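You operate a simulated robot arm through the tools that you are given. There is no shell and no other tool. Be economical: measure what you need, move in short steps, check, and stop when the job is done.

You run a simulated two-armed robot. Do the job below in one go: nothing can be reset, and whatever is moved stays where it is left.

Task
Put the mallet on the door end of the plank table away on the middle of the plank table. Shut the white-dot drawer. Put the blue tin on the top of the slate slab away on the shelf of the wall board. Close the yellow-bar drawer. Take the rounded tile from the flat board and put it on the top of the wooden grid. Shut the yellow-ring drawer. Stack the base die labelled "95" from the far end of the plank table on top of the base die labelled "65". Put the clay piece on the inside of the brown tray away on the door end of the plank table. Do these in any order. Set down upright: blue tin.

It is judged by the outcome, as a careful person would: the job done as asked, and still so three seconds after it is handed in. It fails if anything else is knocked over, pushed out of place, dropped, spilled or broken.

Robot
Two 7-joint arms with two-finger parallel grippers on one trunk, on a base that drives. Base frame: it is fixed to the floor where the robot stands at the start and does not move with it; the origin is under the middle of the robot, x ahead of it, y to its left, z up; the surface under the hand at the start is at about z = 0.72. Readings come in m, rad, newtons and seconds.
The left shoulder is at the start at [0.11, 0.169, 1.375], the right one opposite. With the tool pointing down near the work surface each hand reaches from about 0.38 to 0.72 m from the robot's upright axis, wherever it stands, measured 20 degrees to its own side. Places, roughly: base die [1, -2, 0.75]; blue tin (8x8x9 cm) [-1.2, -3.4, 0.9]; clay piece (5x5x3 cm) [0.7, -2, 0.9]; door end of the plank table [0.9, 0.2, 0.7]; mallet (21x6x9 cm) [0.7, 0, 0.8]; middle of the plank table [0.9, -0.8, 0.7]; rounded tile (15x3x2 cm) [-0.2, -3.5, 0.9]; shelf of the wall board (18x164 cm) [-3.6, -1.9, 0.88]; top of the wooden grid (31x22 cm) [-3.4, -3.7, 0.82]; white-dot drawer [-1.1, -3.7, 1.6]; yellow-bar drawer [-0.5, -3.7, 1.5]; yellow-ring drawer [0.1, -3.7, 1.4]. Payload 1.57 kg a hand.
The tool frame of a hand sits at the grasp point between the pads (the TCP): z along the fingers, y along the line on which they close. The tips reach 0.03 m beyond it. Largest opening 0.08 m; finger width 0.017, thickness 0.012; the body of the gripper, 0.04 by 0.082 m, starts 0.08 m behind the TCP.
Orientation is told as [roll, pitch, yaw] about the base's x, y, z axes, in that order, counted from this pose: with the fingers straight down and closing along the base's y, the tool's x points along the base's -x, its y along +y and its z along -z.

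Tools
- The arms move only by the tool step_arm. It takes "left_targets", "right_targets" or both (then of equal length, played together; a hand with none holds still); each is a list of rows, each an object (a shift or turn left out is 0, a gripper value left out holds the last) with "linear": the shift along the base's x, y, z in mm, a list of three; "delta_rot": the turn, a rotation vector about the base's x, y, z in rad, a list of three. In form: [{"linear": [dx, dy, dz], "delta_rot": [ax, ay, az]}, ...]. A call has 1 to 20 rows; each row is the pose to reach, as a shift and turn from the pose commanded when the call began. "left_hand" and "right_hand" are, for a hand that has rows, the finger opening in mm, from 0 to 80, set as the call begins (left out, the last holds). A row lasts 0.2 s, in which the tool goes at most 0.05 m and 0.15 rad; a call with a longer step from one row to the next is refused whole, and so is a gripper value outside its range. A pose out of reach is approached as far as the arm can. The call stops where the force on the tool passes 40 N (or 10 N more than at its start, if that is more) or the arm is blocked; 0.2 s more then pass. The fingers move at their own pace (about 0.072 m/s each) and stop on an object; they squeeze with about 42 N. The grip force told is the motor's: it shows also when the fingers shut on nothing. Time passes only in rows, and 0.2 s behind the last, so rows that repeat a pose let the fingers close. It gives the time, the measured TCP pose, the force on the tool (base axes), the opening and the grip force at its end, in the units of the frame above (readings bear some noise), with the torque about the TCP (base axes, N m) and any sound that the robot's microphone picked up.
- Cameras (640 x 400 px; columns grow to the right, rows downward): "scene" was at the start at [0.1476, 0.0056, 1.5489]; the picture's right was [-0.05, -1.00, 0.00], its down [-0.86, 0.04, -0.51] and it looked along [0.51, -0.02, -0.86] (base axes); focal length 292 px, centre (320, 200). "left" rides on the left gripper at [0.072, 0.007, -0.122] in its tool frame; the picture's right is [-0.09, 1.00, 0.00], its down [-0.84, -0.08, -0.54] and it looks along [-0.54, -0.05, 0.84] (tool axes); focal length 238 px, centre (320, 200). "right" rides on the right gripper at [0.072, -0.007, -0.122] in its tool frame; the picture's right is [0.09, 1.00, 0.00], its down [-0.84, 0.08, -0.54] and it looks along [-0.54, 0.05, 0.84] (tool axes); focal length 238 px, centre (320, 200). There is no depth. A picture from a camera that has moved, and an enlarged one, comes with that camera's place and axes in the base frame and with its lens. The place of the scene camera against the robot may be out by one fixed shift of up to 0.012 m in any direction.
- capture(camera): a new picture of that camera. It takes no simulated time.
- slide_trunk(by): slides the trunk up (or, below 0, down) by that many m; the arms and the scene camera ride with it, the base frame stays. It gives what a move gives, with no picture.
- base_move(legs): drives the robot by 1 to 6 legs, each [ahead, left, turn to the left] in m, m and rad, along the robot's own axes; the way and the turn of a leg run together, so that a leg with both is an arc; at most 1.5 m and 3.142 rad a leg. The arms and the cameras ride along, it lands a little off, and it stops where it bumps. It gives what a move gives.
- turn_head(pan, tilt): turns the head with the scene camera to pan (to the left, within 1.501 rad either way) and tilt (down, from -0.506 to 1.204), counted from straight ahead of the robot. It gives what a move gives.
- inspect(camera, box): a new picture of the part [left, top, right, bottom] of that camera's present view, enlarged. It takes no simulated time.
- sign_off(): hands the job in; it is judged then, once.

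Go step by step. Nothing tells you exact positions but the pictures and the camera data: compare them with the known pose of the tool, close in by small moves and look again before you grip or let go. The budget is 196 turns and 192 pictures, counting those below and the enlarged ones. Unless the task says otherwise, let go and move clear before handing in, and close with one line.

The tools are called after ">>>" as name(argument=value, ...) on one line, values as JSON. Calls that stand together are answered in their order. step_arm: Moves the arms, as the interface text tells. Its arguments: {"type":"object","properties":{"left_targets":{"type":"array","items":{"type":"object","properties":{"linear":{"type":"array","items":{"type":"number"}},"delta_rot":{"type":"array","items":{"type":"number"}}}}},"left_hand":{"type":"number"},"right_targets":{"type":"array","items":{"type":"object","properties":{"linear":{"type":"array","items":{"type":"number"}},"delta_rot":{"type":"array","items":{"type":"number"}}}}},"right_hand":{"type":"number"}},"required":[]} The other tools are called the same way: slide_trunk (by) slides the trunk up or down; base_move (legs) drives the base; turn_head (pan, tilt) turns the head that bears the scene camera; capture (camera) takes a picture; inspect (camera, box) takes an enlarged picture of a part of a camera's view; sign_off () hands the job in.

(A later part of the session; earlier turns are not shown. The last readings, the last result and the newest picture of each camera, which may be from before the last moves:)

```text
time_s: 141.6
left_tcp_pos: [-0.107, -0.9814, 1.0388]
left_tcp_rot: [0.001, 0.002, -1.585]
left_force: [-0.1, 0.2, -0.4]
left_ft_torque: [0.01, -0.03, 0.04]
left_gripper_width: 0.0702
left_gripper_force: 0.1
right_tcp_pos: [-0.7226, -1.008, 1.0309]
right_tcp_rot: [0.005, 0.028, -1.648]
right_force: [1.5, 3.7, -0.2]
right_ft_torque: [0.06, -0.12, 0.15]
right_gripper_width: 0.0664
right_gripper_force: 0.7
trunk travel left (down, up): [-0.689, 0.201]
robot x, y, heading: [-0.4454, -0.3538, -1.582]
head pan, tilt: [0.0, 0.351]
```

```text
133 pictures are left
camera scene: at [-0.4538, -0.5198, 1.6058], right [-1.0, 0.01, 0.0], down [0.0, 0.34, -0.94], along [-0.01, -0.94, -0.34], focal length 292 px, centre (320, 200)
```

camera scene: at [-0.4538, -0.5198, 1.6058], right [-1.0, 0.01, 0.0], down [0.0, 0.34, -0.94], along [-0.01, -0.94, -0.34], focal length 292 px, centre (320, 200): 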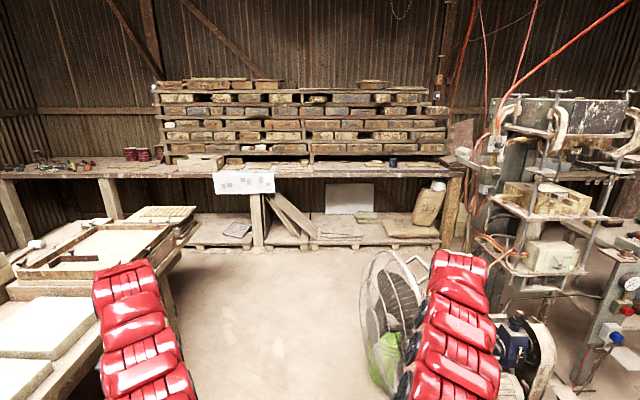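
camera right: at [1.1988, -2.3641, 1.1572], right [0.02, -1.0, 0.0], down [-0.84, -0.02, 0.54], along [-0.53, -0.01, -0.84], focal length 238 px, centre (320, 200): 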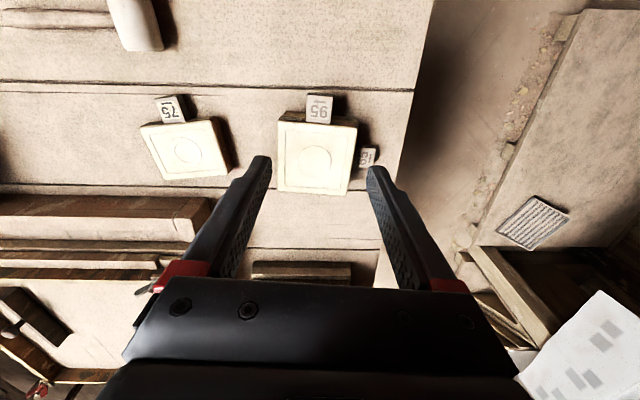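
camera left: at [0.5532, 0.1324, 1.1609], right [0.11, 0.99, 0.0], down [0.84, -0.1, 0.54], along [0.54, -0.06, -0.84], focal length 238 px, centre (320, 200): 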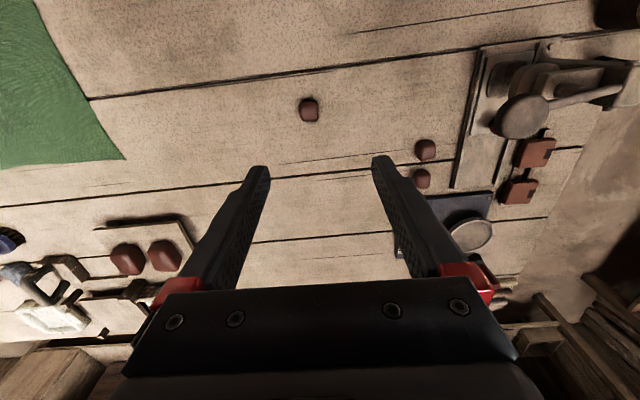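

My right hand has touched a standing fan I had not seen. I'll back straight off and look at it.

>>> base_move(legs=[[-0.15, 0, 0]])

>>> turn_head(pan=-0.4, tilt=0.7)

>>> capture(camera="scene")

>>> capture(camera="right")

```text
time_s: 143.0
left_tcp_pos: [-0.1052, -0.8328, 1.0384]
left_tcp_rot: [-0.001, 0.003, -1.582]
left_force: [-0.2, -0.4, -0.3]
left_ft_torque: [-0.02, 0.01, 0.01]
left_gripper_width: 0.0701
left_gripper_force: 0.1
right_tcp_pos: [-0.7196, -0.8622, 1.031]
right_tcp_rot: [0.005, 0.027, -1.649]
right_force: [-0.8, -0.7, -0.4]
right_ft_torque: [0.0, -0.02, 0.02]
right_gripper_width: 0.0649
right_gripper_force: 0.0
trunk travel left (down, up): [-0.689, 0.201]
robot x, y, heading: [-0.4501, -0.2095, -1.585]
head pan, tilt: [0.0, 0.351]
```

```text
time_s: 143.8
left_tcp_pos: [-0.1048, -0.8345, 1.0385]
left_tcp_rot: [0.001, 0.002, -1.583]
left_force: [0.3, 0.4, 0.9]
left_ft_torque: [-0.01, -0.02, -0.01]
left_gripper_width: 0.0702
left_gripper_force: 0.0
right_tcp_pos: [-0.7206, -0.8612, 1.0311]
right_tcp_rot: [0.006, 0.028, -1.647]
right_force: [-0.5, 0.5, 0.5]
right_ft_torque: [0.01, 0.02, -0.03]
right_gripper_width: 0.0651
right_gripper_force: 0.0
trunk travel left (down, up): [-0.689, 0.201]
robot x, y, heading: [-0.4508, -0.2062, -1.578]
head pan, tilt: [-0.4, 0.7]
```

```text
132 pictures are left
camera scene: at [-0.4852, -0.3573, 1.5744], right [-0.92, 0.4, 0.0], down [0.26, 0.59, -0.77], along [-0.31, -0.7, -0.64], focal length 292 px, centre (320, 200)
```

scene: 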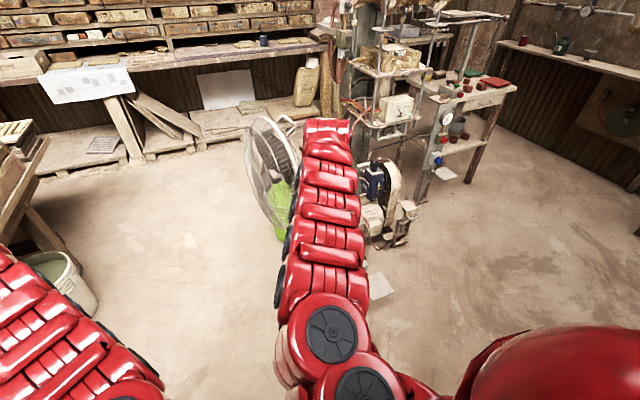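

```text
131 pictures are left
camera right: at [-0.7207, -0.7926, 1.1552], right [1.0, 0.02, 0.01], down [0.01, -0.85, 0.52], along [0.02, -0.52, -0.85], focal length 238 px, centre (320, 200)
```

right: 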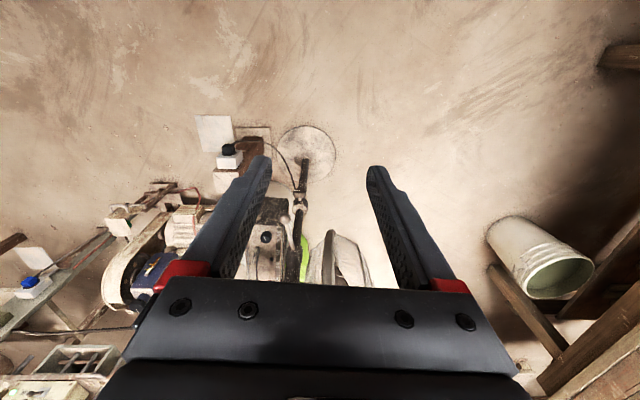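

The fan is still standing; I'll keep well clear of it. I'll return to the route that was free before (facing the table, sliding right at x ≈ −0.28), then turn to the drawers.

>>> base_move(legs=[[0, 0, 1.57], [0.18, 0, 0]])

>>> base_move(legs=[[0, -1.2, 0], [0, -1.2, 0]])

>>> base_move(legs=[[0, 0, -1.57]])

>>> turn_head(pan=0, tilt=0.3)

>>> capture(camera="scene")

```text
time_s: 149.3
left_tcp_pos: [0.3426, 0.1688, 1.0392]
left_tcp_rot: [-0.001, -0.001, 0.028]
left_force: [0.1, 0.2, -0.4]
left_ft_torque: [0.02, 0.0, 0.02]
left_gripper_width: 0.0702
left_gripper_force: 0.0
right_tcp_pos: [0.3951, -0.4446, 1.0317]
right_tcp_rot: [0.004, 0.027, -0.035]
right_force: [1.0, -0.3, -0.5]
right_ft_torque: [0.0, -0.02, 0.0]
right_gripper_width: 0.065
right_gripper_force: 0.1
trunk travel left (down, up): [-0.689, 0.201]
robot x, y, heading: [-0.2705, -0.1992, 0.029]
head pan, tilt: [-0.4, 0.7]
```

```text
time_s: 161.1
left_tcp_pos: [0.42, -2.2423, 1.0399]
left_tcp_rot: [-0.001, -0.001, 0.036]
left_force: [-0.2, -0.7, 0.1]
left_ft_torque: [0.01, 0.01, -0.03]
left_gripper_width: 0.0697
left_gripper_force: 0.1
right_tcp_pos: [0.4792, -2.8543, 1.0313]
right_tcp_rot: [0.005, 0.03, -0.027]
right_force: [1.1, -0.8, 0.8]
right_ft_torque: [0.01, 0.0, 0.01]
right_gripper_width: 0.0652
right_gripper_force: 0.1
trunk travel left (down, up): [-0.689, 0.201]
robot x, y, heading: [-0.1863, -2.6141, 0.035]
head pan, tilt: [-0.4, 0.7]
```

```text
time_s: 165.2
left_tcp_pos: [0.2043, -3.2122, 1.0408]
left_tcp_rot: [0.0, 0.0, -1.503]
left_force: [0.0, 0.3, 0.4]
left_ft_torque: [-0.01, 0.01, 0.04]
left_gripper_width: 0.0702
left_gripper_force: 0.1
right_tcp_pos: [-0.4071, -3.2884, 1.0308]
right_tcp_rot: [0.005, 0.027, -1.569]
right_force: [-0.6, -0.1, 0.2]
right_ft_torque: [0.03, -0.01, 0.0]
right_gripper_width: 0.0649
right_gripper_force: 0.1
trunk travel left (down, up): [-0.689, 0.201]
robot x, y, heading: [-0.1864, -2.6144, -1.503]
head pan, tilt: [-0.4, 0.7]
```

```text
time_s: 166.1
left_tcp_pos: [0.204, -3.2114, 1.0399]
left_tcp_rot: [0.001, 0.001, -1.506]
left_force: [0.8, 0.0, 0.1]
left_ft_torque: [-0.01, 0.03, 0.01]
left_gripper_width: 0.0699
left_gripper_force: 0.0
right_tcp_pos: [-0.4065, -3.2881, 1.0319]
right_tcp_rot: [0.005, 0.027, -1.571]
right_force: [0.5, 0.6, -0.5]
right_ft_torque: [0.01, 0.01, 0.0]
right_gripper_width: 0.0651
right_gripper_force: 0.0
trunk travel left (down, up): [-0.689, 0.201]
robot x, y, heading: [-0.1855, -2.6153, -1.506]
head pan, tilt: [0.0, 0.3]
```

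```text
130 pictures are left
camera scene: at [-0.1768, -2.78, 1.6105], right [-1.0, -0.07, 0.0], down [-0.02, 0.3, -0.95], along [0.06, -0.95, -0.3], focal length 292 px, centre (320, 200)
```

scene: 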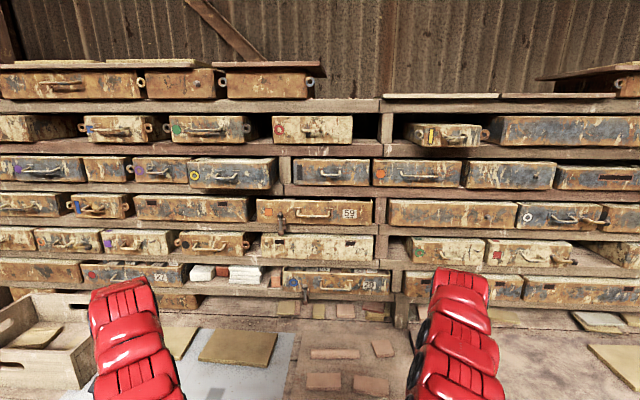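

Several drawers carry coloured marks. I'll zoom to identify the ring, bar and dot drawers and the tiles on the board below.

>>> inspect(camera="scene", box=[80, 100, 290, 230])

>>> inspect(camera="scene", box=[370, 60, 640, 230])

>>> turn_head(pan=-0.6, tilt=0.2)

>>> capture(camera="scene")

>>> turn_head(pan=0, tilt=0.75)

>>> capture(camera="scene")

```text
3.05 times, centred on (185, 165) of scene
camera zoom: at [-0.1768, -2.78, 1.6105], right [-1.0, -0.07, 0.0], down [-0.02, 0.3, -0.95], along [0.06, -0.95, -0.3], focal length 891 px, centre (731, 307)
```

zoom: 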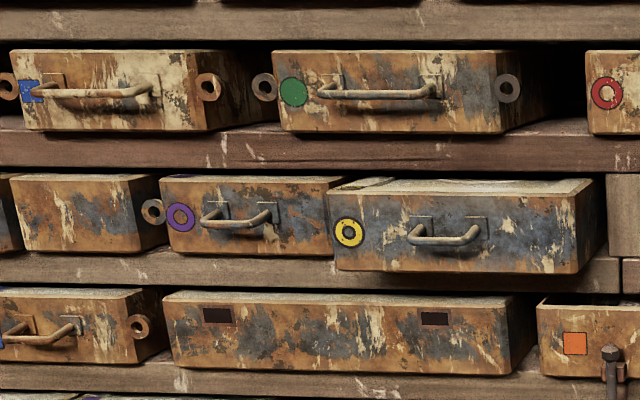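

```text
2.35 times, centred on (505, 145) of scene
camera zoom: at [-0.1768, -2.78, 1.6105], right [-1.0, -0.07, 0.0], down [-0.02, 0.3, -0.95], along [0.06, -0.95, -0.3], focal length 688 px, centre (-115, 329)
```

zoom: 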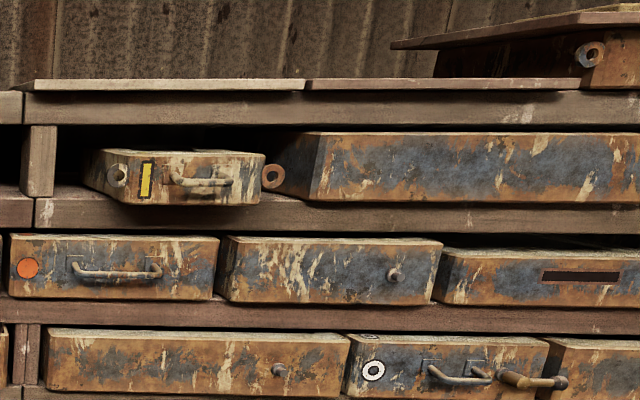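

```text
time_s: 167.1
left_tcp_pos: [0.2032, -3.2117, 1.0388]
left_tcp_rot: [0.002, 0.0, -1.504]
left_force: [-0.5, -1.1, -1.4]
left_ft_torque: [-0.02, 0.01, -0.04]
left_gripper_width: 0.0702
left_gripper_force: 0.1
right_tcp_pos: [-0.4065, -3.2888, 1.031]
right_tcp_rot: [0.005, 0.028, -1.569]
right_force: [0.3, 0.0, -0.7]
right_ft_torque: [0.0, -0.03, 0.0]
right_gripper_width: 0.065
right_gripper_force: 0.0
trunk travel left (down, up): [-0.689, 0.201]
robot x, y, heading: [-0.1912, -2.6176, -1.504]
head pan, tilt: [-0.6, 0.201]
```

```text
127 pictures are left
camera scene: at [-0.2303, -2.7671, 1.6198], right [-0.86, 0.51, 0.0], down [0.1, 0.17, -0.98], along [-0.5, -0.84, -0.2], focal length 292 px, centre (320, 200)
```

scene: 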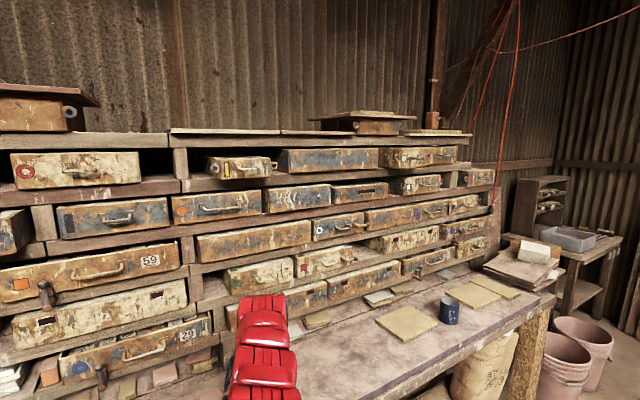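

```text
time_s: 168.1
left_tcp_pos: [0.2044, -3.2126, 1.0392]
left_tcp_rot: [0.001, 0.0, -1.504]
left_force: [-0.3, -0.4, -0.7]
left_ft_torque: [0.0, 0.02, -0.03]
left_gripper_width: 0.0702
left_gripper_force: 0.1
right_tcp_pos: [-0.4064, -3.2886, 1.0316]
right_tcp_rot: [0.005, 0.028, -1.57]
right_force: [-0.2, -0.6, -0.7]
right_ft_torque: [-0.06, 0.04, 0.0]
right_gripper_width: 0.065
right_gripper_force: 0.0
trunk travel left (down, up): [-0.689, 0.201]
robot x, y, heading: [-0.1847, -2.6148, -1.507]
head pan, tilt: [0.0, 0.75]
```

```text
126 pictures are left
camera scene: at [-0.1776, -2.7696, 1.5702], right [-1.0, -0.07, 0.0], down [-0.04, 0.68, -0.73], along [0.05, -0.73, -0.68], focal length 292 px, centre (320, 200)
```

scene: 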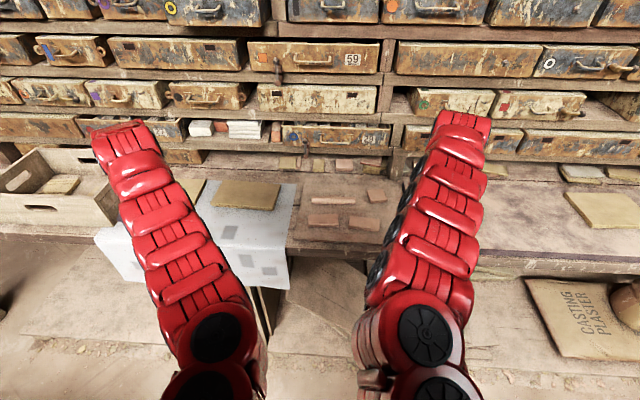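

Yellow-ring drawer: face centre about (0.13, −3.56, 1.43), sticking out. Yellow-bar drawer: about (−0.455, −3.55, 1.54). I'll raise the trunk and point the left hand forward, closed, in front of the ring drawer.

>>> slide_trunk(by=0.15)

>>> step_arm(left_targets=[{"linear": [-5, 10, 20], "delta_rot": [-0.143, 0, 0]}, {"linear": [-10, 10, 40], "delta_rot": [-0.286, 0, 0]}, {"linear": [-15, 10, 60], "delta_rot": [-0.428, 0, 0]}, {"linear": [-20, 0, 80], "delta_rot": [-0.571, 0, 0]}, {"linear": [-30, -10, 100], "delta_rot": [-0.714, 0, 0]}, {"linear": [-40, -25, 120], "delta_rot": [-0.857, 0, 0]}, {"linear": [-50, -45, 145], "delta_rot": [-1.0, 0, 0]}, {"linear": [-60, -70, 170], "delta_rot": [-1.142, 0, 0]}, {"linear": [-68, -100, 195], "delta_rot": [-1.285, 0, 0]}, {"linear": [-68, -130, 220], "delta_rot": [-1.428, 0, 0]}, {"linear": [-68, -150, 238], "delta_rot": [-1.571, 0, 0]}, {"linear": [-68, -150, 238], "delta_rot": [-1.571, 0, 0]}], left_hand=0)

>>> turn_head(pan=0.2, tilt=0.4)

>>> capture(camera="scene")

>>> capture(camera="left")

```text
time_s: 169.9
left_tcp_pos: [0.2051, -3.2113, 1.1886]
left_tcp_rot: [0.003, -0.001, -1.504]
left_force: [-0.2, 0.3, 0.0]
left_ft_torque: [0.01, 0.0, 0.03]
left_gripper_width: 0.0702
left_gripper_force: 0.1
right_tcp_pos: [-0.4066, -3.2876, 1.1808]
right_tcp_rot: [0.005, 0.029, -1.568]
right_force: [-0.4, 0.6, 0.7]
right_ft_torque: [-0.02, -0.01, -0.05]
right_gripper_width: 0.065
right_gripper_force: 0.0
trunk travel left (down, up): [-0.839, 0.051]
robot x, y, heading: [-0.1883, -2.6145, -1.504]
head pan, tilt: [0.0, 0.75]
```

```text
time_s: 172.5
left_tcp_pos: [0.1354, -3.3616, 1.4282]
left_tcp_rot: [-1.591, -1.506, 0.018]
left_force: [0.5, -0.2, 0.1]
left_ft_torque: [-0.03, 0.02, 0.03]
left_gripper_width: 0.0002
left_gripper_force: 21.2
left hand out of reach, approached as far as the arm can: row 1, 2, 3, 4
right_tcp_pos: [-0.4079, -3.2879, 1.182]
right_tcp_rot: [0.005, 0.028, -1.568]
right_force: [-0.2, -0.4, 0.7]
right_ft_torque: [-0.01, 0.02, 0.02]
right_gripper_width: 0.0649
right_gripper_force: 0.0
trunk travel left (down, up): [-0.839, 0.051]
robot x, y, heading: [-0.188, -2.6158, -1.5]
head pan, tilt: [0.0, 0.75]
```

```text
time_s: 173.3
left_tcp_pos: [0.1354, -3.361, 1.4276]
left_tcp_rot: [-1.563, -1.504, -0.007]
left_force: [0.2, -0.2, -0.3]
left_ft_torque: [0.05, -0.01, -0.01]
left_gripper_width: 0.0
left_gripper_force: 21.7
right_tcp_pos: [-0.4061, -3.2884, 1.1809]
right_tcp_rot: [0.005, 0.03, -1.57]
right_force: [0.8, -0.5, 0.0]
right_ft_torque: [0.02, 0.02, -0.01]
right_gripper_width: 0.065
right_gripper_force: 0.2
trunk travel left (down, up): [-0.839, 0.051]
robot x, y, heading: [-0.1876, -2.6167, -1.5]
head pan, tilt: [0.201, 0.4]
```

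```text
125 pictures are left
camera scene: at [-0.1583, -2.7762, 1.7512], right [-0.96, -0.26, 0.0], down [-0.1, 0.38, -0.92], along [0.24, -0.89, -0.39], focal length 292 px, centre (320, 200)
```

scene: 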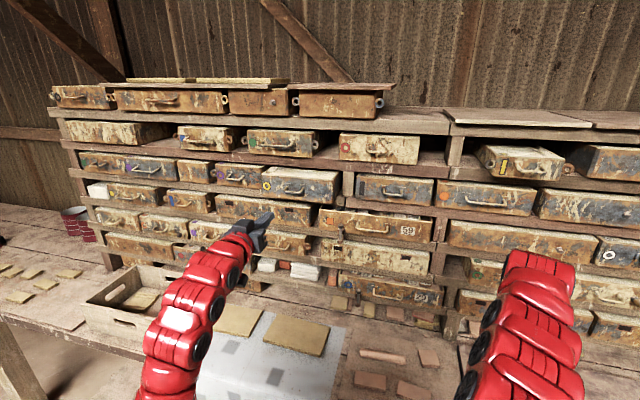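

```text
124 pictures are left
camera left: at [0.137, -3.2404, 1.3557], right [1.0, 0.0, 0.03], down [-0.02, 0.54, 0.84], along [-0.01, -0.84, 0.54], focal length 238 px, centre (320, 200)
```

left: 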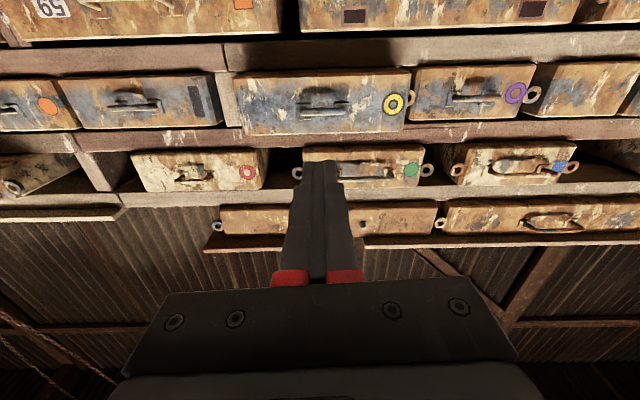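

Handle of the ring drawer is straight ahead at (0.14, 1.42). Advance to touch and start pushing.

>>> step_arm(left_targets=[{"linear": [4, -30, -8]}, {"linear": [4, -60, -8]}, {"linear": [4, -90, -8]}, {"linear": [4, -115, -8]}, {"linear": [4, -130, -8]}, {"linear": [4, -140, -8]}, {"linear": [4, -150, -8]}, {"linear": [4, -160, -8]}, {"linear": [4, -170, -8]}, {"linear": [4, -180, -8]}])

>>> capture(camera="left")

>>> inspect(camera="scene", box=[150, 120, 400, 270])

```text
time_s: 175.5
left_tcp_pos: [0.1425, -3.5396, 1.4213]
left_tcp_rot: [-1.639, -1.507, 0.07]
left_force: [3.0, 6.4, 3.4]
left_ft_torque: [-0.08, 0.09, 0.04]
left_gripper_width: 0.0002
left_gripper_force: 21.0
right_tcp_pos: [-0.4057, -3.2853, 1.1823]
right_tcp_rot: [0.004, 0.026, -1.569]
right_force: [0.3, 0.5, -0.5]
right_ft_torque: [0.01, 0.02, -0.02]
right_gripper_width: 0.0651
right_gripper_force: 0.1
trunk travel left (down, up): [-0.839, 0.051]
robot x, y, heading: [-0.1845, -2.6181, -1.504]
head pan, tilt: [0.201, 0.4]
```

```text
123 pictures are left
camera left: at [0.1424, -3.4185, 1.3488], right [1.0, 0.0, 0.03], down [-0.02, 0.55, 0.84], along [-0.01, -0.84, 0.55], focal length 238 px, centre (320, 200)
```

left: 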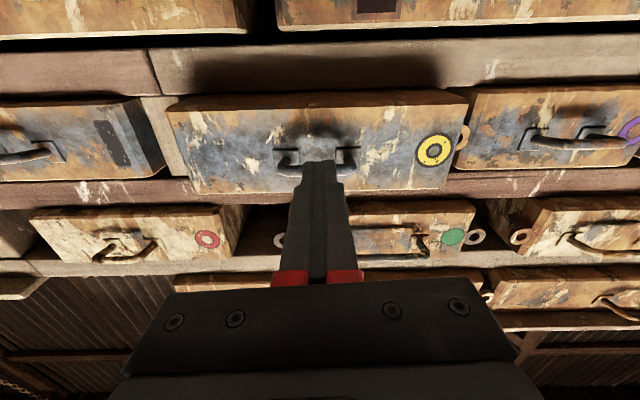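

```text
2.56 times, centred on (275, 195) of scene
camera zoom: at [-0.158, -2.7735, 1.7517], right [-0.96, -0.26, 0.0], down [-0.1, 0.37, -0.92], along [0.24, -0.89, -0.39], focal length 748 px, centre (435, 213)
```

zoom: 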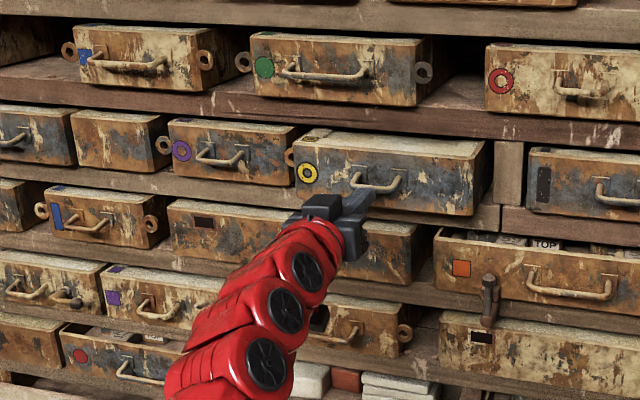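

In contact with the handle and moving in. Continue pushing.

>>> step_arm(left_targets=[{"linear": [0, -8, 0]}, {"linear": [0, -16, 0]}, {"linear": [0, -24, 0]}, {"linear": [0, -32, 0]}, {"linear": [0, -40, 0]}, {"linear": [0, -48, 0]}])

>>> capture(camera="left")

>>> inspect(camera="scene", box=[150, 120, 400, 270])

```text
time_s: 176.9
left_tcp_pos: [0.141, -3.5574, 1.4221]
left_tcp_rot: [-1.618, -1.507, 0.045]
left_force: [6.9, 16.6, 4.8]
left_ft_torque: [-0.21, -0.02, 0.26]
left_gripper_width: 0.0
left_gripper_force: 21.5
left hand out of reach, approached as far as the arm can: row 3, 4, 5, 6
right_tcp_pos: [-0.404, -3.2839, 1.184]
right_tcp_rot: [0.005, 0.025, -1.568]
right_force: [-0.8, 1.1, 0.2]
right_ft_torque: [0.02, 0.02, 0.01]
right_gripper_width: 0.0652
right_gripper_force: 0.1
trunk travel left (down, up): [-0.839, 0.051]
robot x, y, heading: [-0.1867, -2.619, -1.504]
head pan, tilt: [0.201, 0.4]
```

```text
121 pictures are left
camera left: at [0.1417, -3.4357, 1.3484], right [1.0, 0.0, 0.03], down [-0.02, 0.54, 0.84], along [-0.02, -0.84, 0.54], focal length 238 px, centre (320, 200)
```

left: 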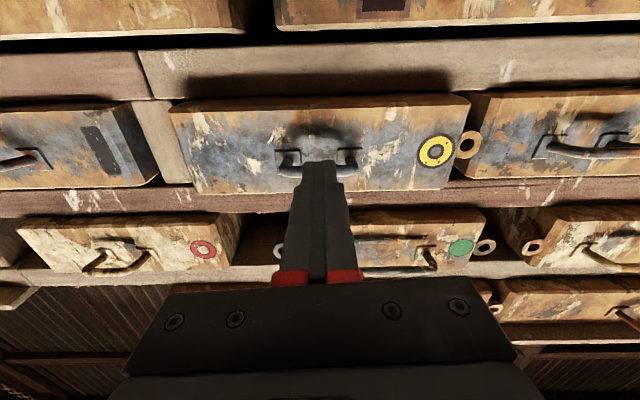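

```text
2.56 times, centred on (275, 195) of scene
camera zoom: at [-0.1572, -2.7699, 1.7519], right [-0.96, -0.26, 0.0], down [-0.1, 0.37, -0.92], along [0.24, -0.89, -0.39], focal length 748 px, centre (435, 213)
```

zoom: 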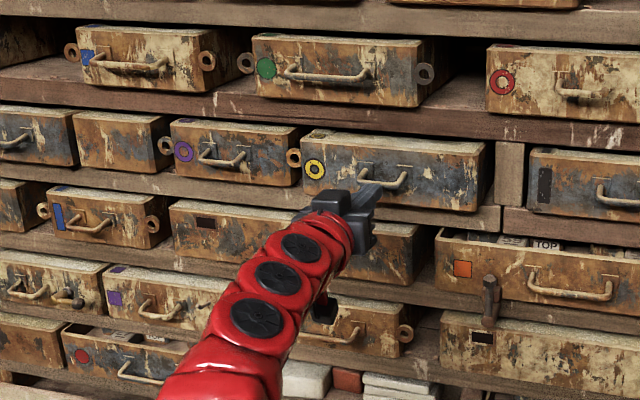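

At the arm's reach limit. Retract slightly, drive the base 0.12 m nearer, then push on.

>>> step_arm(left_targets=[{"linear": [0, 50, 0]}, {"linear": [0, 100, 0]}, {"linear": [0, 150, 0]}])

>>> base_move(legs=[[0.12, 0, -0.06]])

>>> capture(camera="left")

>>> turn_head(pan=0.7, tilt=0.35)

>>> capture(camera="scene")

```text
time_s: 177.7
left_tcp_pos: [0.1405, -3.5572, 1.421]
left_tcp_rot: [-1.615, -1.506, 0.043]
left_force: [6.2, 16.5, 4.3]
left_ft_torque: [-0.18, 0.06, 0.25]
left_gripper_width: 0.0
left_gripper_force: 20.8
left hand out of reach, approached as far as the arm can: row 1, 2, 3
right_tcp_pos: [-0.405, -3.2838, 1.1833]
right_tcp_rot: [0.006, 0.023, -1.569]
right_force: [-0.7, -0.8, -0.2]
right_ft_torque: [0.02, -0.01, 0.0]
right_gripper_width: 0.0649
right_gripper_force: 0.0
trunk travel left (down, up): [-0.839, 0.051]
robot x, y, heading: [-0.1876, -2.6124, -1.501]
head pan, tilt: [0.201, 0.4]
```

```text
time_s: 178.6
left_tcp_pos: [0.1405, -3.5696, 1.4216]
left_tcp_rot: [-1.523, -1.506, -0.052]
left_force: [-4.4, 59.6, 4.7]
left_ft_torque: [-0.36, 0.71, -0.08]
left_gripper_width: 0.0001
left_gripper_force: 20.8
right_tcp_pos: [-0.4108, -3.2965, 1.1888]
right_tcp_rot: [0.006, 0.015, -1.573]
right_force: [0.1, -0.1, -0.5]
right_ft_torque: [0.0, -0.01, -0.03]
right_gripper_width: 0.0651
right_gripper_force: 0.0
trunk travel left (down, up): [-0.839, 0.051]
robot x, y, heading: [-0.1824, -2.64, -1.512]
head pan, tilt: [0.201, 0.4]
stopped in leg 1: the force on the tool passed its limit at 273 N (the readings are from after the stop); the commanded pose is now the measured one
```

```text
119 pictures are left
camera left: at [0.1415, -3.4484, 1.3495], right [1.0, 0.0, 0.03], down [-0.02, 0.54, 0.84], along [-0.02, -0.84, 0.54], focal length 238 px, centre (320, 200)
```

left: 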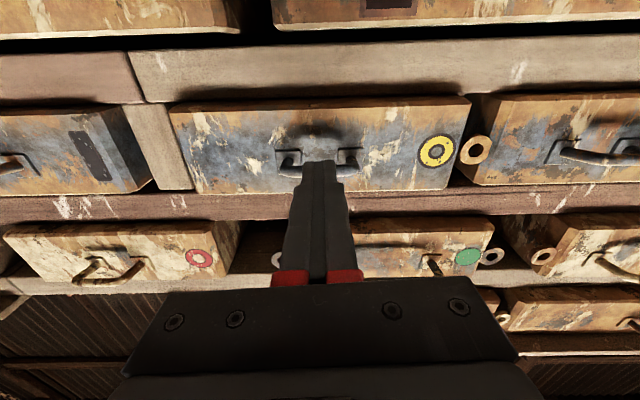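

```text
time_s: 179.5
left_tcp_pos: [0.14, -3.5698, 1.4219]
left_tcp_rot: [-1.528, -1.507, -0.047]
left_force: [-1.7, 65.8, 4.3]
left_ft_torque: [-0.42, -0.14, -0.03]
left_gripper_width: 0.0001
left_gripper_force: 21.7
right_tcp_pos: [-0.4104, -3.296, 1.1891]
right_tcp_rot: [0.007, 0.013, -1.573]
right_force: [-0.8, -0.7, 0.5]
right_ft_torque: [0.0, 0.02, -0.03]
right_gripper_width: 0.0651
right_gripper_force: 0.1
trunk travel left (down, up): [-0.839, 0.051]
robot x, y, heading: [-0.1873, -2.6399, -1.51]
head pan, tilt: [0.7, 0.351]
```

```text
118 pictures are left
camera scene: at [-0.1193, -2.7569, 1.7577], right [-0.73, -0.69, 0.01], down [-0.24, 0.24, -0.94], along [0.65, -0.69, -0.33], focal length 292 px, centre (320, 200)
```

scene: 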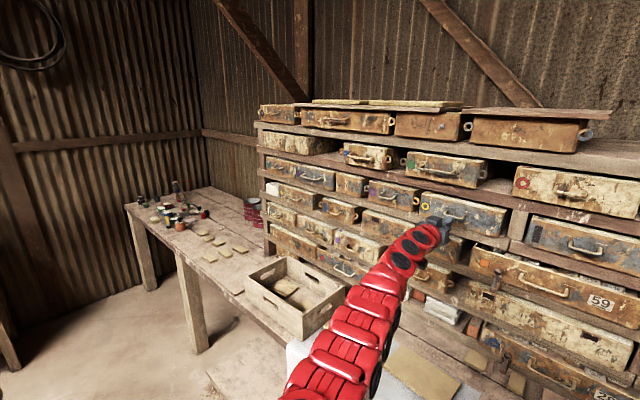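

The base push reached a hard stop, so I'll back the base off to relieve the force and then check whether the drawer is flush.

>>> base_move(legs=[[-0.15, 0, 0]])

>>> inspect(camera="scene", box=[330, 140, 560, 290])

>>> capture(camera="left")

```text
time_s: 180.9
left_tcp_pos: [0.1331, -3.4379, 1.4076]
left_tcp_rot: [-1.311, -1.505, -0.267]
left_force: [-1.0, 0.2, -0.3]
left_ft_torque: [-0.02, -0.04, -0.01]
left_gripper_width: 0.0001
left_gripper_force: 21.1
right_tcp_pos: [-0.4179, -3.1621, 1.1808]
right_tcp_rot: [0.005, 0.027, -1.574]
right_force: [0.0, -0.2, -0.8]
right_ft_torque: [-0.01, 0.01, -0.02]
right_gripper_width: 0.0652
right_gripper_force: 0.1
trunk travel left (down, up): [-0.839, 0.051]
robot x, y, heading: [-0.193, -2.4866, -1.515]
head pan, tilt: [0.7, 0.351]
```

```text
2.67 times, centred on (445, 215) of scene
camera zoom: at [-0.1267, -2.6292, 1.7557], right [-0.73, -0.69, 0.0], down [-0.24, 0.25, -0.94], along [0.65, -0.68, -0.34], focal length 779 px, centre (-13, 160)
```

zoom: 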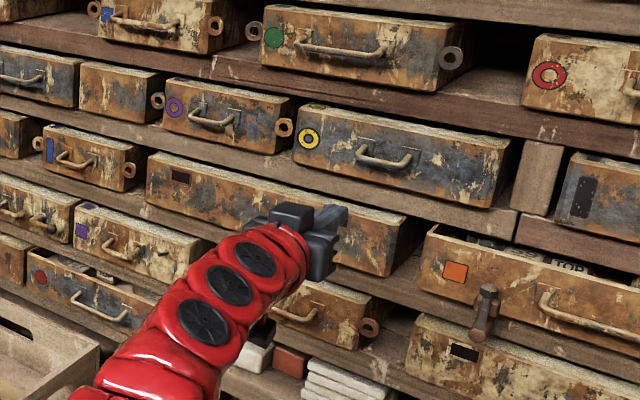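

```text
116 pictures are left
camera left: at [0.1332, -3.3152, 1.3375], right [1.0, -0.01, 0.03], down [-0.02, 0.53, 0.85], along [-0.02, -0.85, 0.53], focal length 238 px, centre (320, 200)
```

left: 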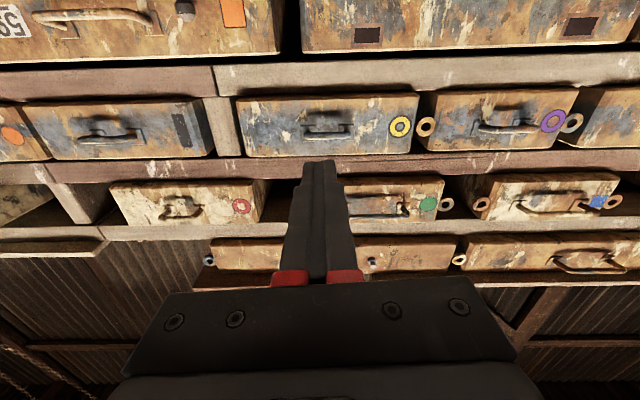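

It appears flush with its neighbours. To be sure, I'll retract the arm, bring the base nearer and give it a firm check push.

>>> step_arm(left_targets=[{"linear": [0, 40, 5]}, {"linear": [0, 80, 10]}, {"linear": [0, 120, 14]}, {"linear": [0, 160, 14]}, {"linear": [0, 200, 14]}, {"linear": [0, 200, 14]}])

>>> base_move(legs=[[0.25, 0, -0.05]])

>>> capture(camera="left")

```text
time_s: 182.3
left_tcp_pos: [0.1297, -3.2424, 1.4215]
left_tcp_rot: [-1.298, -1.505, -0.277]
left_force: [0.2, -0.5, 0.5]
left_ft_torque: [-0.02, -0.03, 0.0]
left_gripper_width: 0.0002
left_gripper_force: 21.3
right_tcp_pos: [-0.4193, -3.1613, 1.1801]
right_tcp_rot: [0.006, 0.027, -1.575]
right_force: [0.0, 0.4, -0.6]
right_ft_torque: [0.0, -0.03, -0.01]
right_gripper_width: 0.0649
right_gripper_force: 0.1
trunk travel left (down, up): [-0.839, 0.051]
robot x, y, heading: [-0.1987, -2.4851, -1.51]
head pan, tilt: [0.7, 0.351]
```

```text
time_s: 184.1
left_tcp_pos: [0.1012, -3.5037, 1.4208]
left_tcp_rot: [-1.328, -1.505, -0.295]
left_force: [-0.6, 0.5, 1.0]
left_ft_torque: [0.02, -0.01, -0.01]
left_gripper_width: 0.0
left_gripper_force: 21.1
right_tcp_pos: [-0.4437, -3.397, 1.1812]
right_tcp_rot: [0.005, 0.025, -1.626]
right_force: [-0.2, -0.2, 0.8]
right_ft_torque: [0.02, -0.01, 0.0]
right_gripper_width: 0.0652
right_gripper_force: 0.1
trunk travel left (down, up): [-0.839, 0.051]
robot x, y, heading: [-0.1844, -2.7392, -1.559]
head pan, tilt: [0.7, 0.351]
```

```text
115 pictures are left
camera left: at [0.1094, -3.381, 1.3519], right [1.0, -0.06, 0.03], down [0.01, 0.53, 0.85], along [-0.06, -0.85, 0.53], focal length 238 px, centre (320, 200)
```

left: 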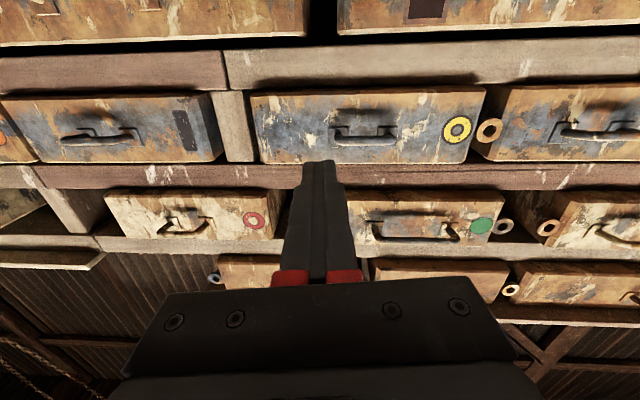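

Looks flush. Check push on the handle centre.

>>> step_arm(left_targets=[{"linear": [18, -10, 0], "delta_rot": [0, 0, 0.06]}, {"linear": [36, -30, 0], "delta_rot": [0, 0, 0.06]}, {"linear": [36, -55, 0], "delta_rot": [0, 0, 0.06]}, {"linear": [36, -65, 0], "delta_rot": [0, 0, 0.06]}, {"linear": [36, -75, 0], "delta_rot": [0, 0, 0.06]}, {"linear": [36, -85, 0], "delta_rot": [0, 0, 0.06]}, {"linear": [36, -95, 0], "delta_rot": [0, 0, 0.06]}, {"linear": [36, -105, 0], "delta_rot": [0, 0, 0.06]}])

>>> capture(camera="left")

```text
time_s: 185.4
left_tcp_pos: [0.1372, -3.5706, 1.4268]
left_tcp_rot: [-1.379, -1.506, -0.188]
left_force: [-4.2, 39.3, -1.1]
left_ft_torque: [0.05, 0.34, -0.23]
left_gripper_width: 0.0
left_gripper_force: 21.5
right_tcp_pos: [-0.4431, -3.3873, 1.1848]
right_tcp_rot: [0.007, 0.02, -1.62]
right_force: [0.0, 0.4, 0.1]
right_ft_torque: [0.02, 0.02, -0.02]
right_gripper_width: 0.0649
right_gripper_force: 0.1
trunk travel left (down, up): [-0.839, 0.051]
robot x, y, heading: [-0.1874, -2.7358, -1.558]
head pan, tilt: [0.7, 0.351]
stopped in row 6 (left hand): the force on the tool passed its limit at 51 N (the readings are from after the stop); the commanded pose is now the measured one
```

```text
114 pictures are left
camera left: at [0.1372, -3.4477, 1.3559], right [1.0, 0.0, 0.03], down [-0.03, 0.53, 0.85], along [-0.01, -0.85, 0.53], focal length 238 px, centre (320, 200)
```

left: 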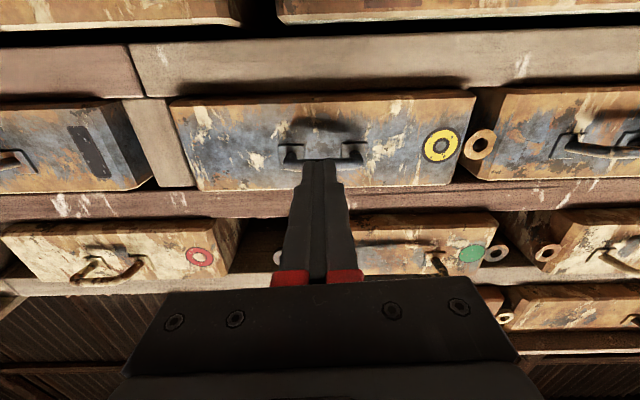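

Hard stop at the same spot: the yellow-ring drawer is shut. Retract the left hand and bring the right hand, closed and pointing forward, in front of the yellow-bar drawer.

>>> step_arm(left_targets=[{"linear": [0, 40, 0]}, {"linear": [0, 80, 0]}, {"linear": [0, 120, 0]}, {"linear": [0, 160, 0]}, {"linear": [0, 200, 0]}, {"linear": [0, 200, 0]}, {"linear": [0, 200, 0]}, {"linear": [0, 200, 0]}, {"linear": [0, 200, 0]}, {"linear": [0, 200, 0]}, {"linear": [0, 200, 0]}, {"linear": [0, 200, 0]}], right_targets=[{"linear": [0, 15, 30], "delta_rot": [-0.143, 0, 0]}, {"linear": [0, 30, 60], "delta_rot": [-0.286, 0, 0]}, {"linear": [-5, 40, 92], "delta_rot": [-0.428, 0, 0]}, {"linear": [-5, 45, 125], "delta_rot": [-0.571, 0, 0]}, {"linear": [-10, 45, 158], "delta_rot": [-0.714, 0, 0]}, {"linear": [-10, 40, 192], "delta_rot": [-0.857, 0, 0]}, {"linear": [-15, 35, 225], "delta_rot": [-1.0, 0, 0]}, {"linear": [-15, 30, 258], "delta_rot": [-1.142, 0, 0]}, {"linear": [-20, 25, 290], "delta_rot": [-1.285, 0, 0]}, {"linear": [-20, 20, 325], "delta_rot": [-1.428, 0, 0]}, {"linear": [-20, 15, 357], "delta_rot": [-1.571, 0, 0]}, {"linear": [-20, 15, 357], "delta_rot": [-1.571, 0, 0]}], right_hand=0)

>>> capture(camera="right")

>>> turn_head(pan=-0.6, tilt=0.35)

>>> capture(camera="scene")

```text
time_s: 188.0
left_tcp_pos: [0.1387, -3.3814, 1.4192]
left_tcp_rot: [-1.221, -1.501, -0.343]
left_force: [0.4, -0.6, 0.5]
left_ft_torque: [0.05, 0.0, -0.04]
left_gripper_width: 0.0001
left_gripper_force: 21.0
right_tcp_pos: [-0.4606, -3.3785, 1.5364]
right_tcp_rot: [1.115, -1.51, -2.679]
right_force: [0.0, -0.3, 0.0]
right_ft_torque: [0.01, -0.01, 0.02]
right_gripper_width: 0.0
right_gripper_force: 21.4
right hand out of reach, approached as far as the arm can: row 1, 2, 3, 4
trunk travel left (down, up): [-0.839, 0.051]
robot x, y, heading: [-0.1855, -2.7408, -1.559]
head pan, tilt: [0.7, 0.351]
```

```text
113 pictures are left
camera right: at [-0.4629, -3.2556, 1.4681], right [1.0, 0.01, -0.04], down [0.03, 0.52, 0.85], along [0.03, -0.85, 0.52], focal length 238 px, centre (320, 200)
```

right: 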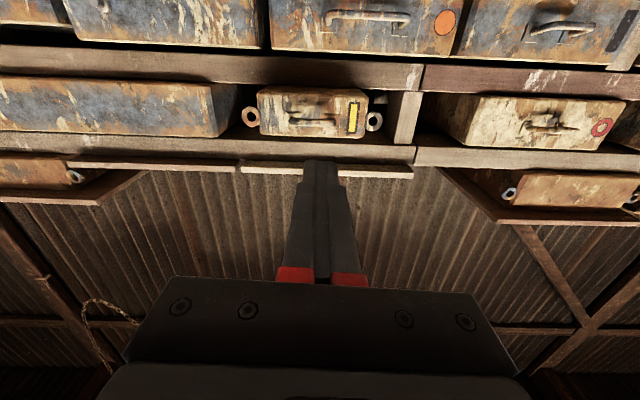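

```text
time_s: 189.5
left_tcp_pos: [0.1392, -3.3821, 1.4179]
left_tcp_rot: [-1.218, -1.501, -0.35]
left_force: [-0.7, 0.6, 0.5]
left_ft_torque: [0.04, -0.03, 0.02]
left_gripper_width: 0.0003
left_gripper_force: 21.2
right_tcp_pos: [-0.4616, -3.3791, 1.5368]
right_tcp_rot: [1.1, -1.511, -2.664]
right_force: [-0.3, 0.2, -0.3]
right_ft_torque: [0.0, 0.01, -0.02]
right_gripper_width: 0.0
right_gripper_force: 21.5
trunk travel left (down, up): [-0.839, 0.051]
robot x, y, heading: [-0.1858, -2.7349, -1.561]
head pan, tilt: [-0.6, 0.351]
```

```text
112 pictures are left
camera scene: at [-0.2383, -2.8858, 1.7558], right [-0.83, 0.56, 0.0], down [0.19, 0.29, -0.94], along [-0.52, -0.78, -0.34], focal length 292 px, centre (320, 200)
```

scene: 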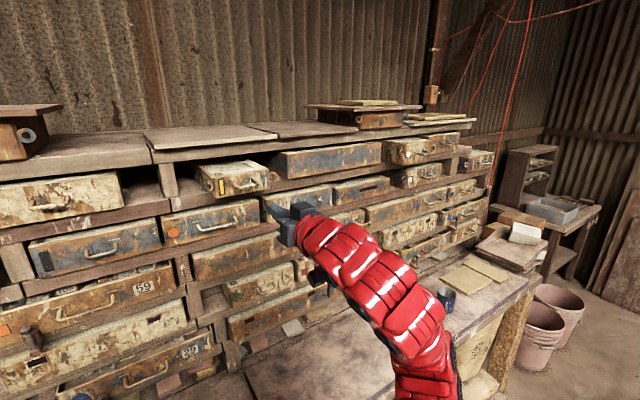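

Handle of the yellow-bar drawer is at about (−0.465, −3.61, 1.547). Push in.

>>> step_arm(right_targets=[{"linear": [-2, -35, 6]}, {"linear": [-3, -70, 10]}, {"linear": [-3, -105, 10]}, {"linear": [-3, -135, 10]}, {"linear": [-3, -155, 10]}, {"linear": [-3, -165, 10]}, {"linear": [-3, -175, 10]}, {"linear": [-3, -185, 10]}, {"linear": [-3, -195, 10]}, {"linear": [-3, -205, 10]}, {"linear": [-3, -215, 10]}])

>>> capture(camera="right")

>>> inspect(camera="scene", box=[150, 110, 400, 270])

```text
time_s: 191.9
left_tcp_pos: [0.1398, -3.3788, 1.4206]
left_tcp_rot: [-1.256, -1.502, -0.31]
left_force: [0.6, -0.2, -0.3]
left_ft_torque: [-0.03, 0.04, -0.01]
left_gripper_width: 0.0
left_gripper_force: 21.7
right_tcp_pos: [-0.4641, -3.5932, 1.552]
right_tcp_rot: [1.198, -1.513, -2.76]
right_force: [0.4, 5.1, 14.5]
right_ft_torque: [-0.19, 0.04, 0.03]
right_gripper_width: 0.0001
right_gripper_force: 21.2
trunk travel left (down, up): [-0.839, 0.051]
robot x, y, heading: [-0.1886, -2.7345, -1.564]
head pan, tilt: [-0.6, 0.351]
```

```text
111 pictures are left
camera right: at [-0.4661, -3.4694, 1.4832], right [1.0, 0.01, -0.04], down [0.03, 0.53, 0.85], along [0.03, -0.85, 0.52], focal length 238 px, centre (320, 200)
```

right: 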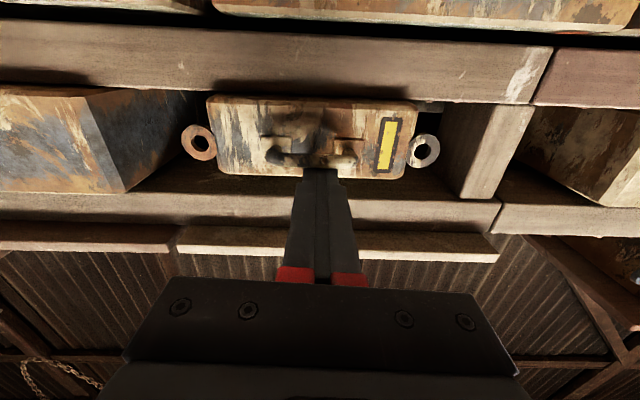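

```text
2.50 times, centred on (275, 190) of scene
camera zoom: at [-0.2371, -2.8814, 1.7563], right [-0.83, 0.56, 0.0], down [0.19, 0.28, -0.94], along [-0.52, -0.78, -0.34], focal length 731 px, centre (432, 225)
```

zoom: 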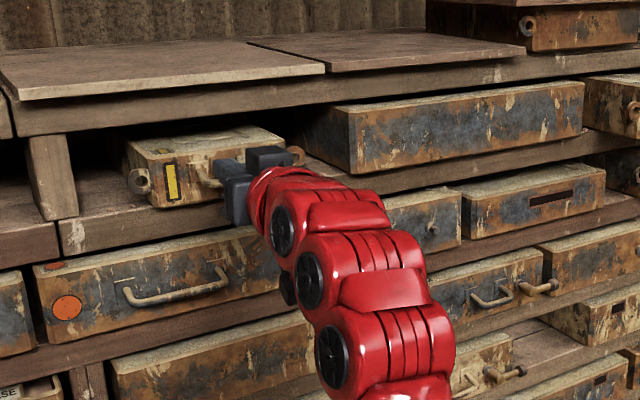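

The tip has slid onto the top of the handle; I'll retract, lower by 15 mm and push again centrally.

>>> step_arm(right_targets=[{"linear": [0, 30, 0]}, {"linear": [0, 60, -8]}, {"linear": [0, 60, -18]}, {"linear": [0, 30, -18]}, {"linear": [0, 10, -18]}, {"linear": [0, 0, -18]}, {"linear": [0, -10, -18]}, {"linear": [0, -20, -18]}, {"linear": [0, -30, -18]}])

>>> capture(camera="right")

>>> inspect(camera="scene", box=[150, 110, 400, 270])

```text
time_s: 192.4
left_tcp_pos: [0.1383, -3.3791, 1.4211]
left_tcp_rot: [-1.253, -1.502, -0.313]
left_force: [-0.7, 0.2, -0.2]
left_ft_torque: [0.0, 0.04, 0.02]
left_gripper_width: 0.0
left_gripper_force: 21.1
right_tcp_pos: [-0.4649, -3.546, 1.5531]
right_tcp_rot: [1.485, -1.518, -3.05]
right_force: [-0.1, 3.8, 9.6]
right_ft_torque: [-0.2, 0.04, 0.04]
right_gripper_width: 0.0
right_gripper_force: 21.4
trunk travel left (down, up): [-0.839, 0.051]
robot x, y, heading: [-0.1845, -2.7362, -1.563]
head pan, tilt: [-0.6, 0.351]
stopped in row 2 (right hand): the force on the tool passed its limit at 45 N (the readings are from after the stop); the commanded pose is now the measured one
```

```text
109 pictures are left
camera right: at [-0.4665, -3.4236, 1.4812], right [1.0, 0.01, -0.04], down [0.03, 0.54, 0.84], along [0.03, -0.84, 0.54], focal length 238 px, centre (320, 200)
```

right: 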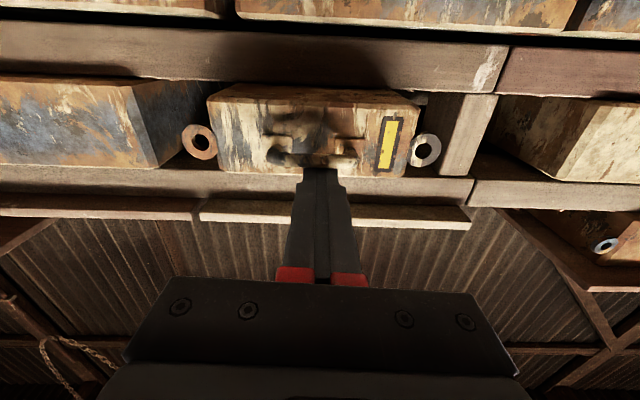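

```text
2.50 times, centred on (275, 190) of scene
camera zoom: at [-0.2389, -2.883, 1.7556], right [-0.83, 0.56, 0.0], down [0.19, 0.28, -0.94], along [-0.52, -0.78, -0.34], focal length 731 px, centre (432, 225)
```

zoom: 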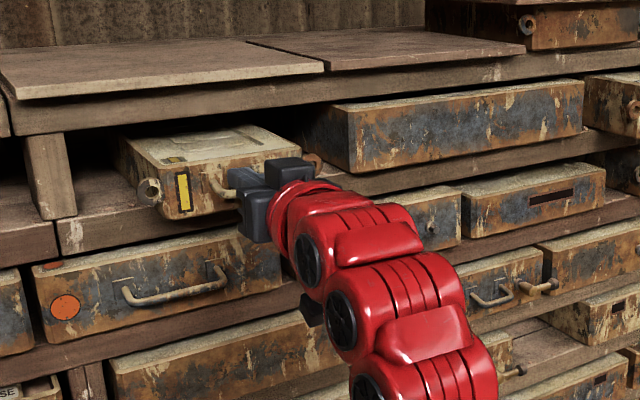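

The fingertip had wedged on the handle and drew the drawer out a bit. I'll lift off to free it, then re-approach lower.

>>> step_arm(right_targets=[{"linear": [0, 0, 6]}, {"linear": [0, 0, 12]}, {"linear": [0, 15, 14]}, {"linear": [0, 35, 14]}, {"linear": [0, 60, 14]}])

>>> capture(camera="right")

>>> inspect(camera="scene", box=[150, 110, 400, 270])

```text
time_s: 193.7
left_tcp_pos: [0.1389, -3.382, 1.4183]
left_tcp_rot: [-1.224, -1.502, -0.341]
left_force: [1.1, 0.0, -0.3]
left_ft_torque: [0.0, -0.01, 0.02]
left_gripper_width: 0.0
left_gripper_force: 21.1
right_tcp_pos: [-0.4629, -3.4874, 1.5622]
right_tcp_rot: [1.325, -1.519, -2.889]
right_force: [-0.3, 0.6, 0.1]
right_ft_torque: [0.0, 0.03, 0.01]
right_gripper_width: 0.0
right_gripper_force: 21.6
trunk travel left (down, up): [-0.839, 0.051]
robot x, y, heading: [-0.1856, -2.7378, -1.56]
head pan, tilt: [-0.6, 0.351]
```

```text
107 pictures are left
camera right: at [-0.4658, -3.3646, 1.4925], right [1.0, 0.01, -0.04], down [0.03, 0.53, 0.85], along [0.03, -0.85, 0.53], focal length 238 px, centre (320, 200)
```

right: 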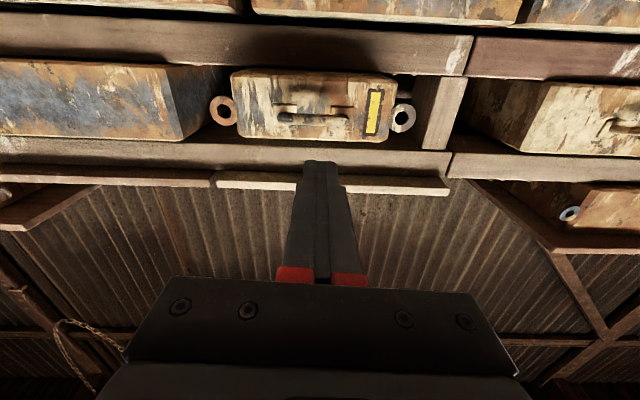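

```text
2.50 times, centred on (275, 190) of scene
camera zoom: at [-0.2387, -2.8854, 1.7559], right [-0.83, 0.56, 0.0], down [0.19, 0.29, -0.94], along [-0.52, -0.78, -0.34], focal length 731 px, centre (432, 225)
```

zoom: 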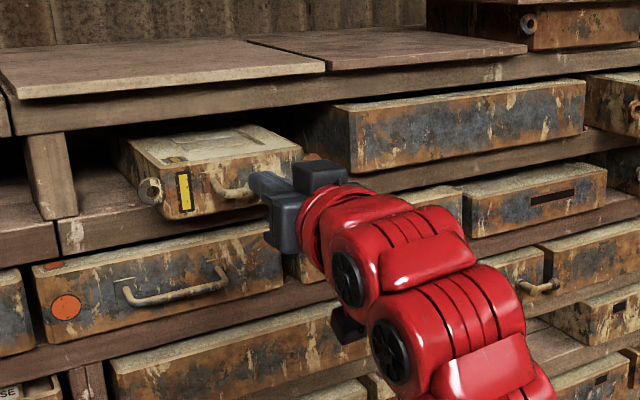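

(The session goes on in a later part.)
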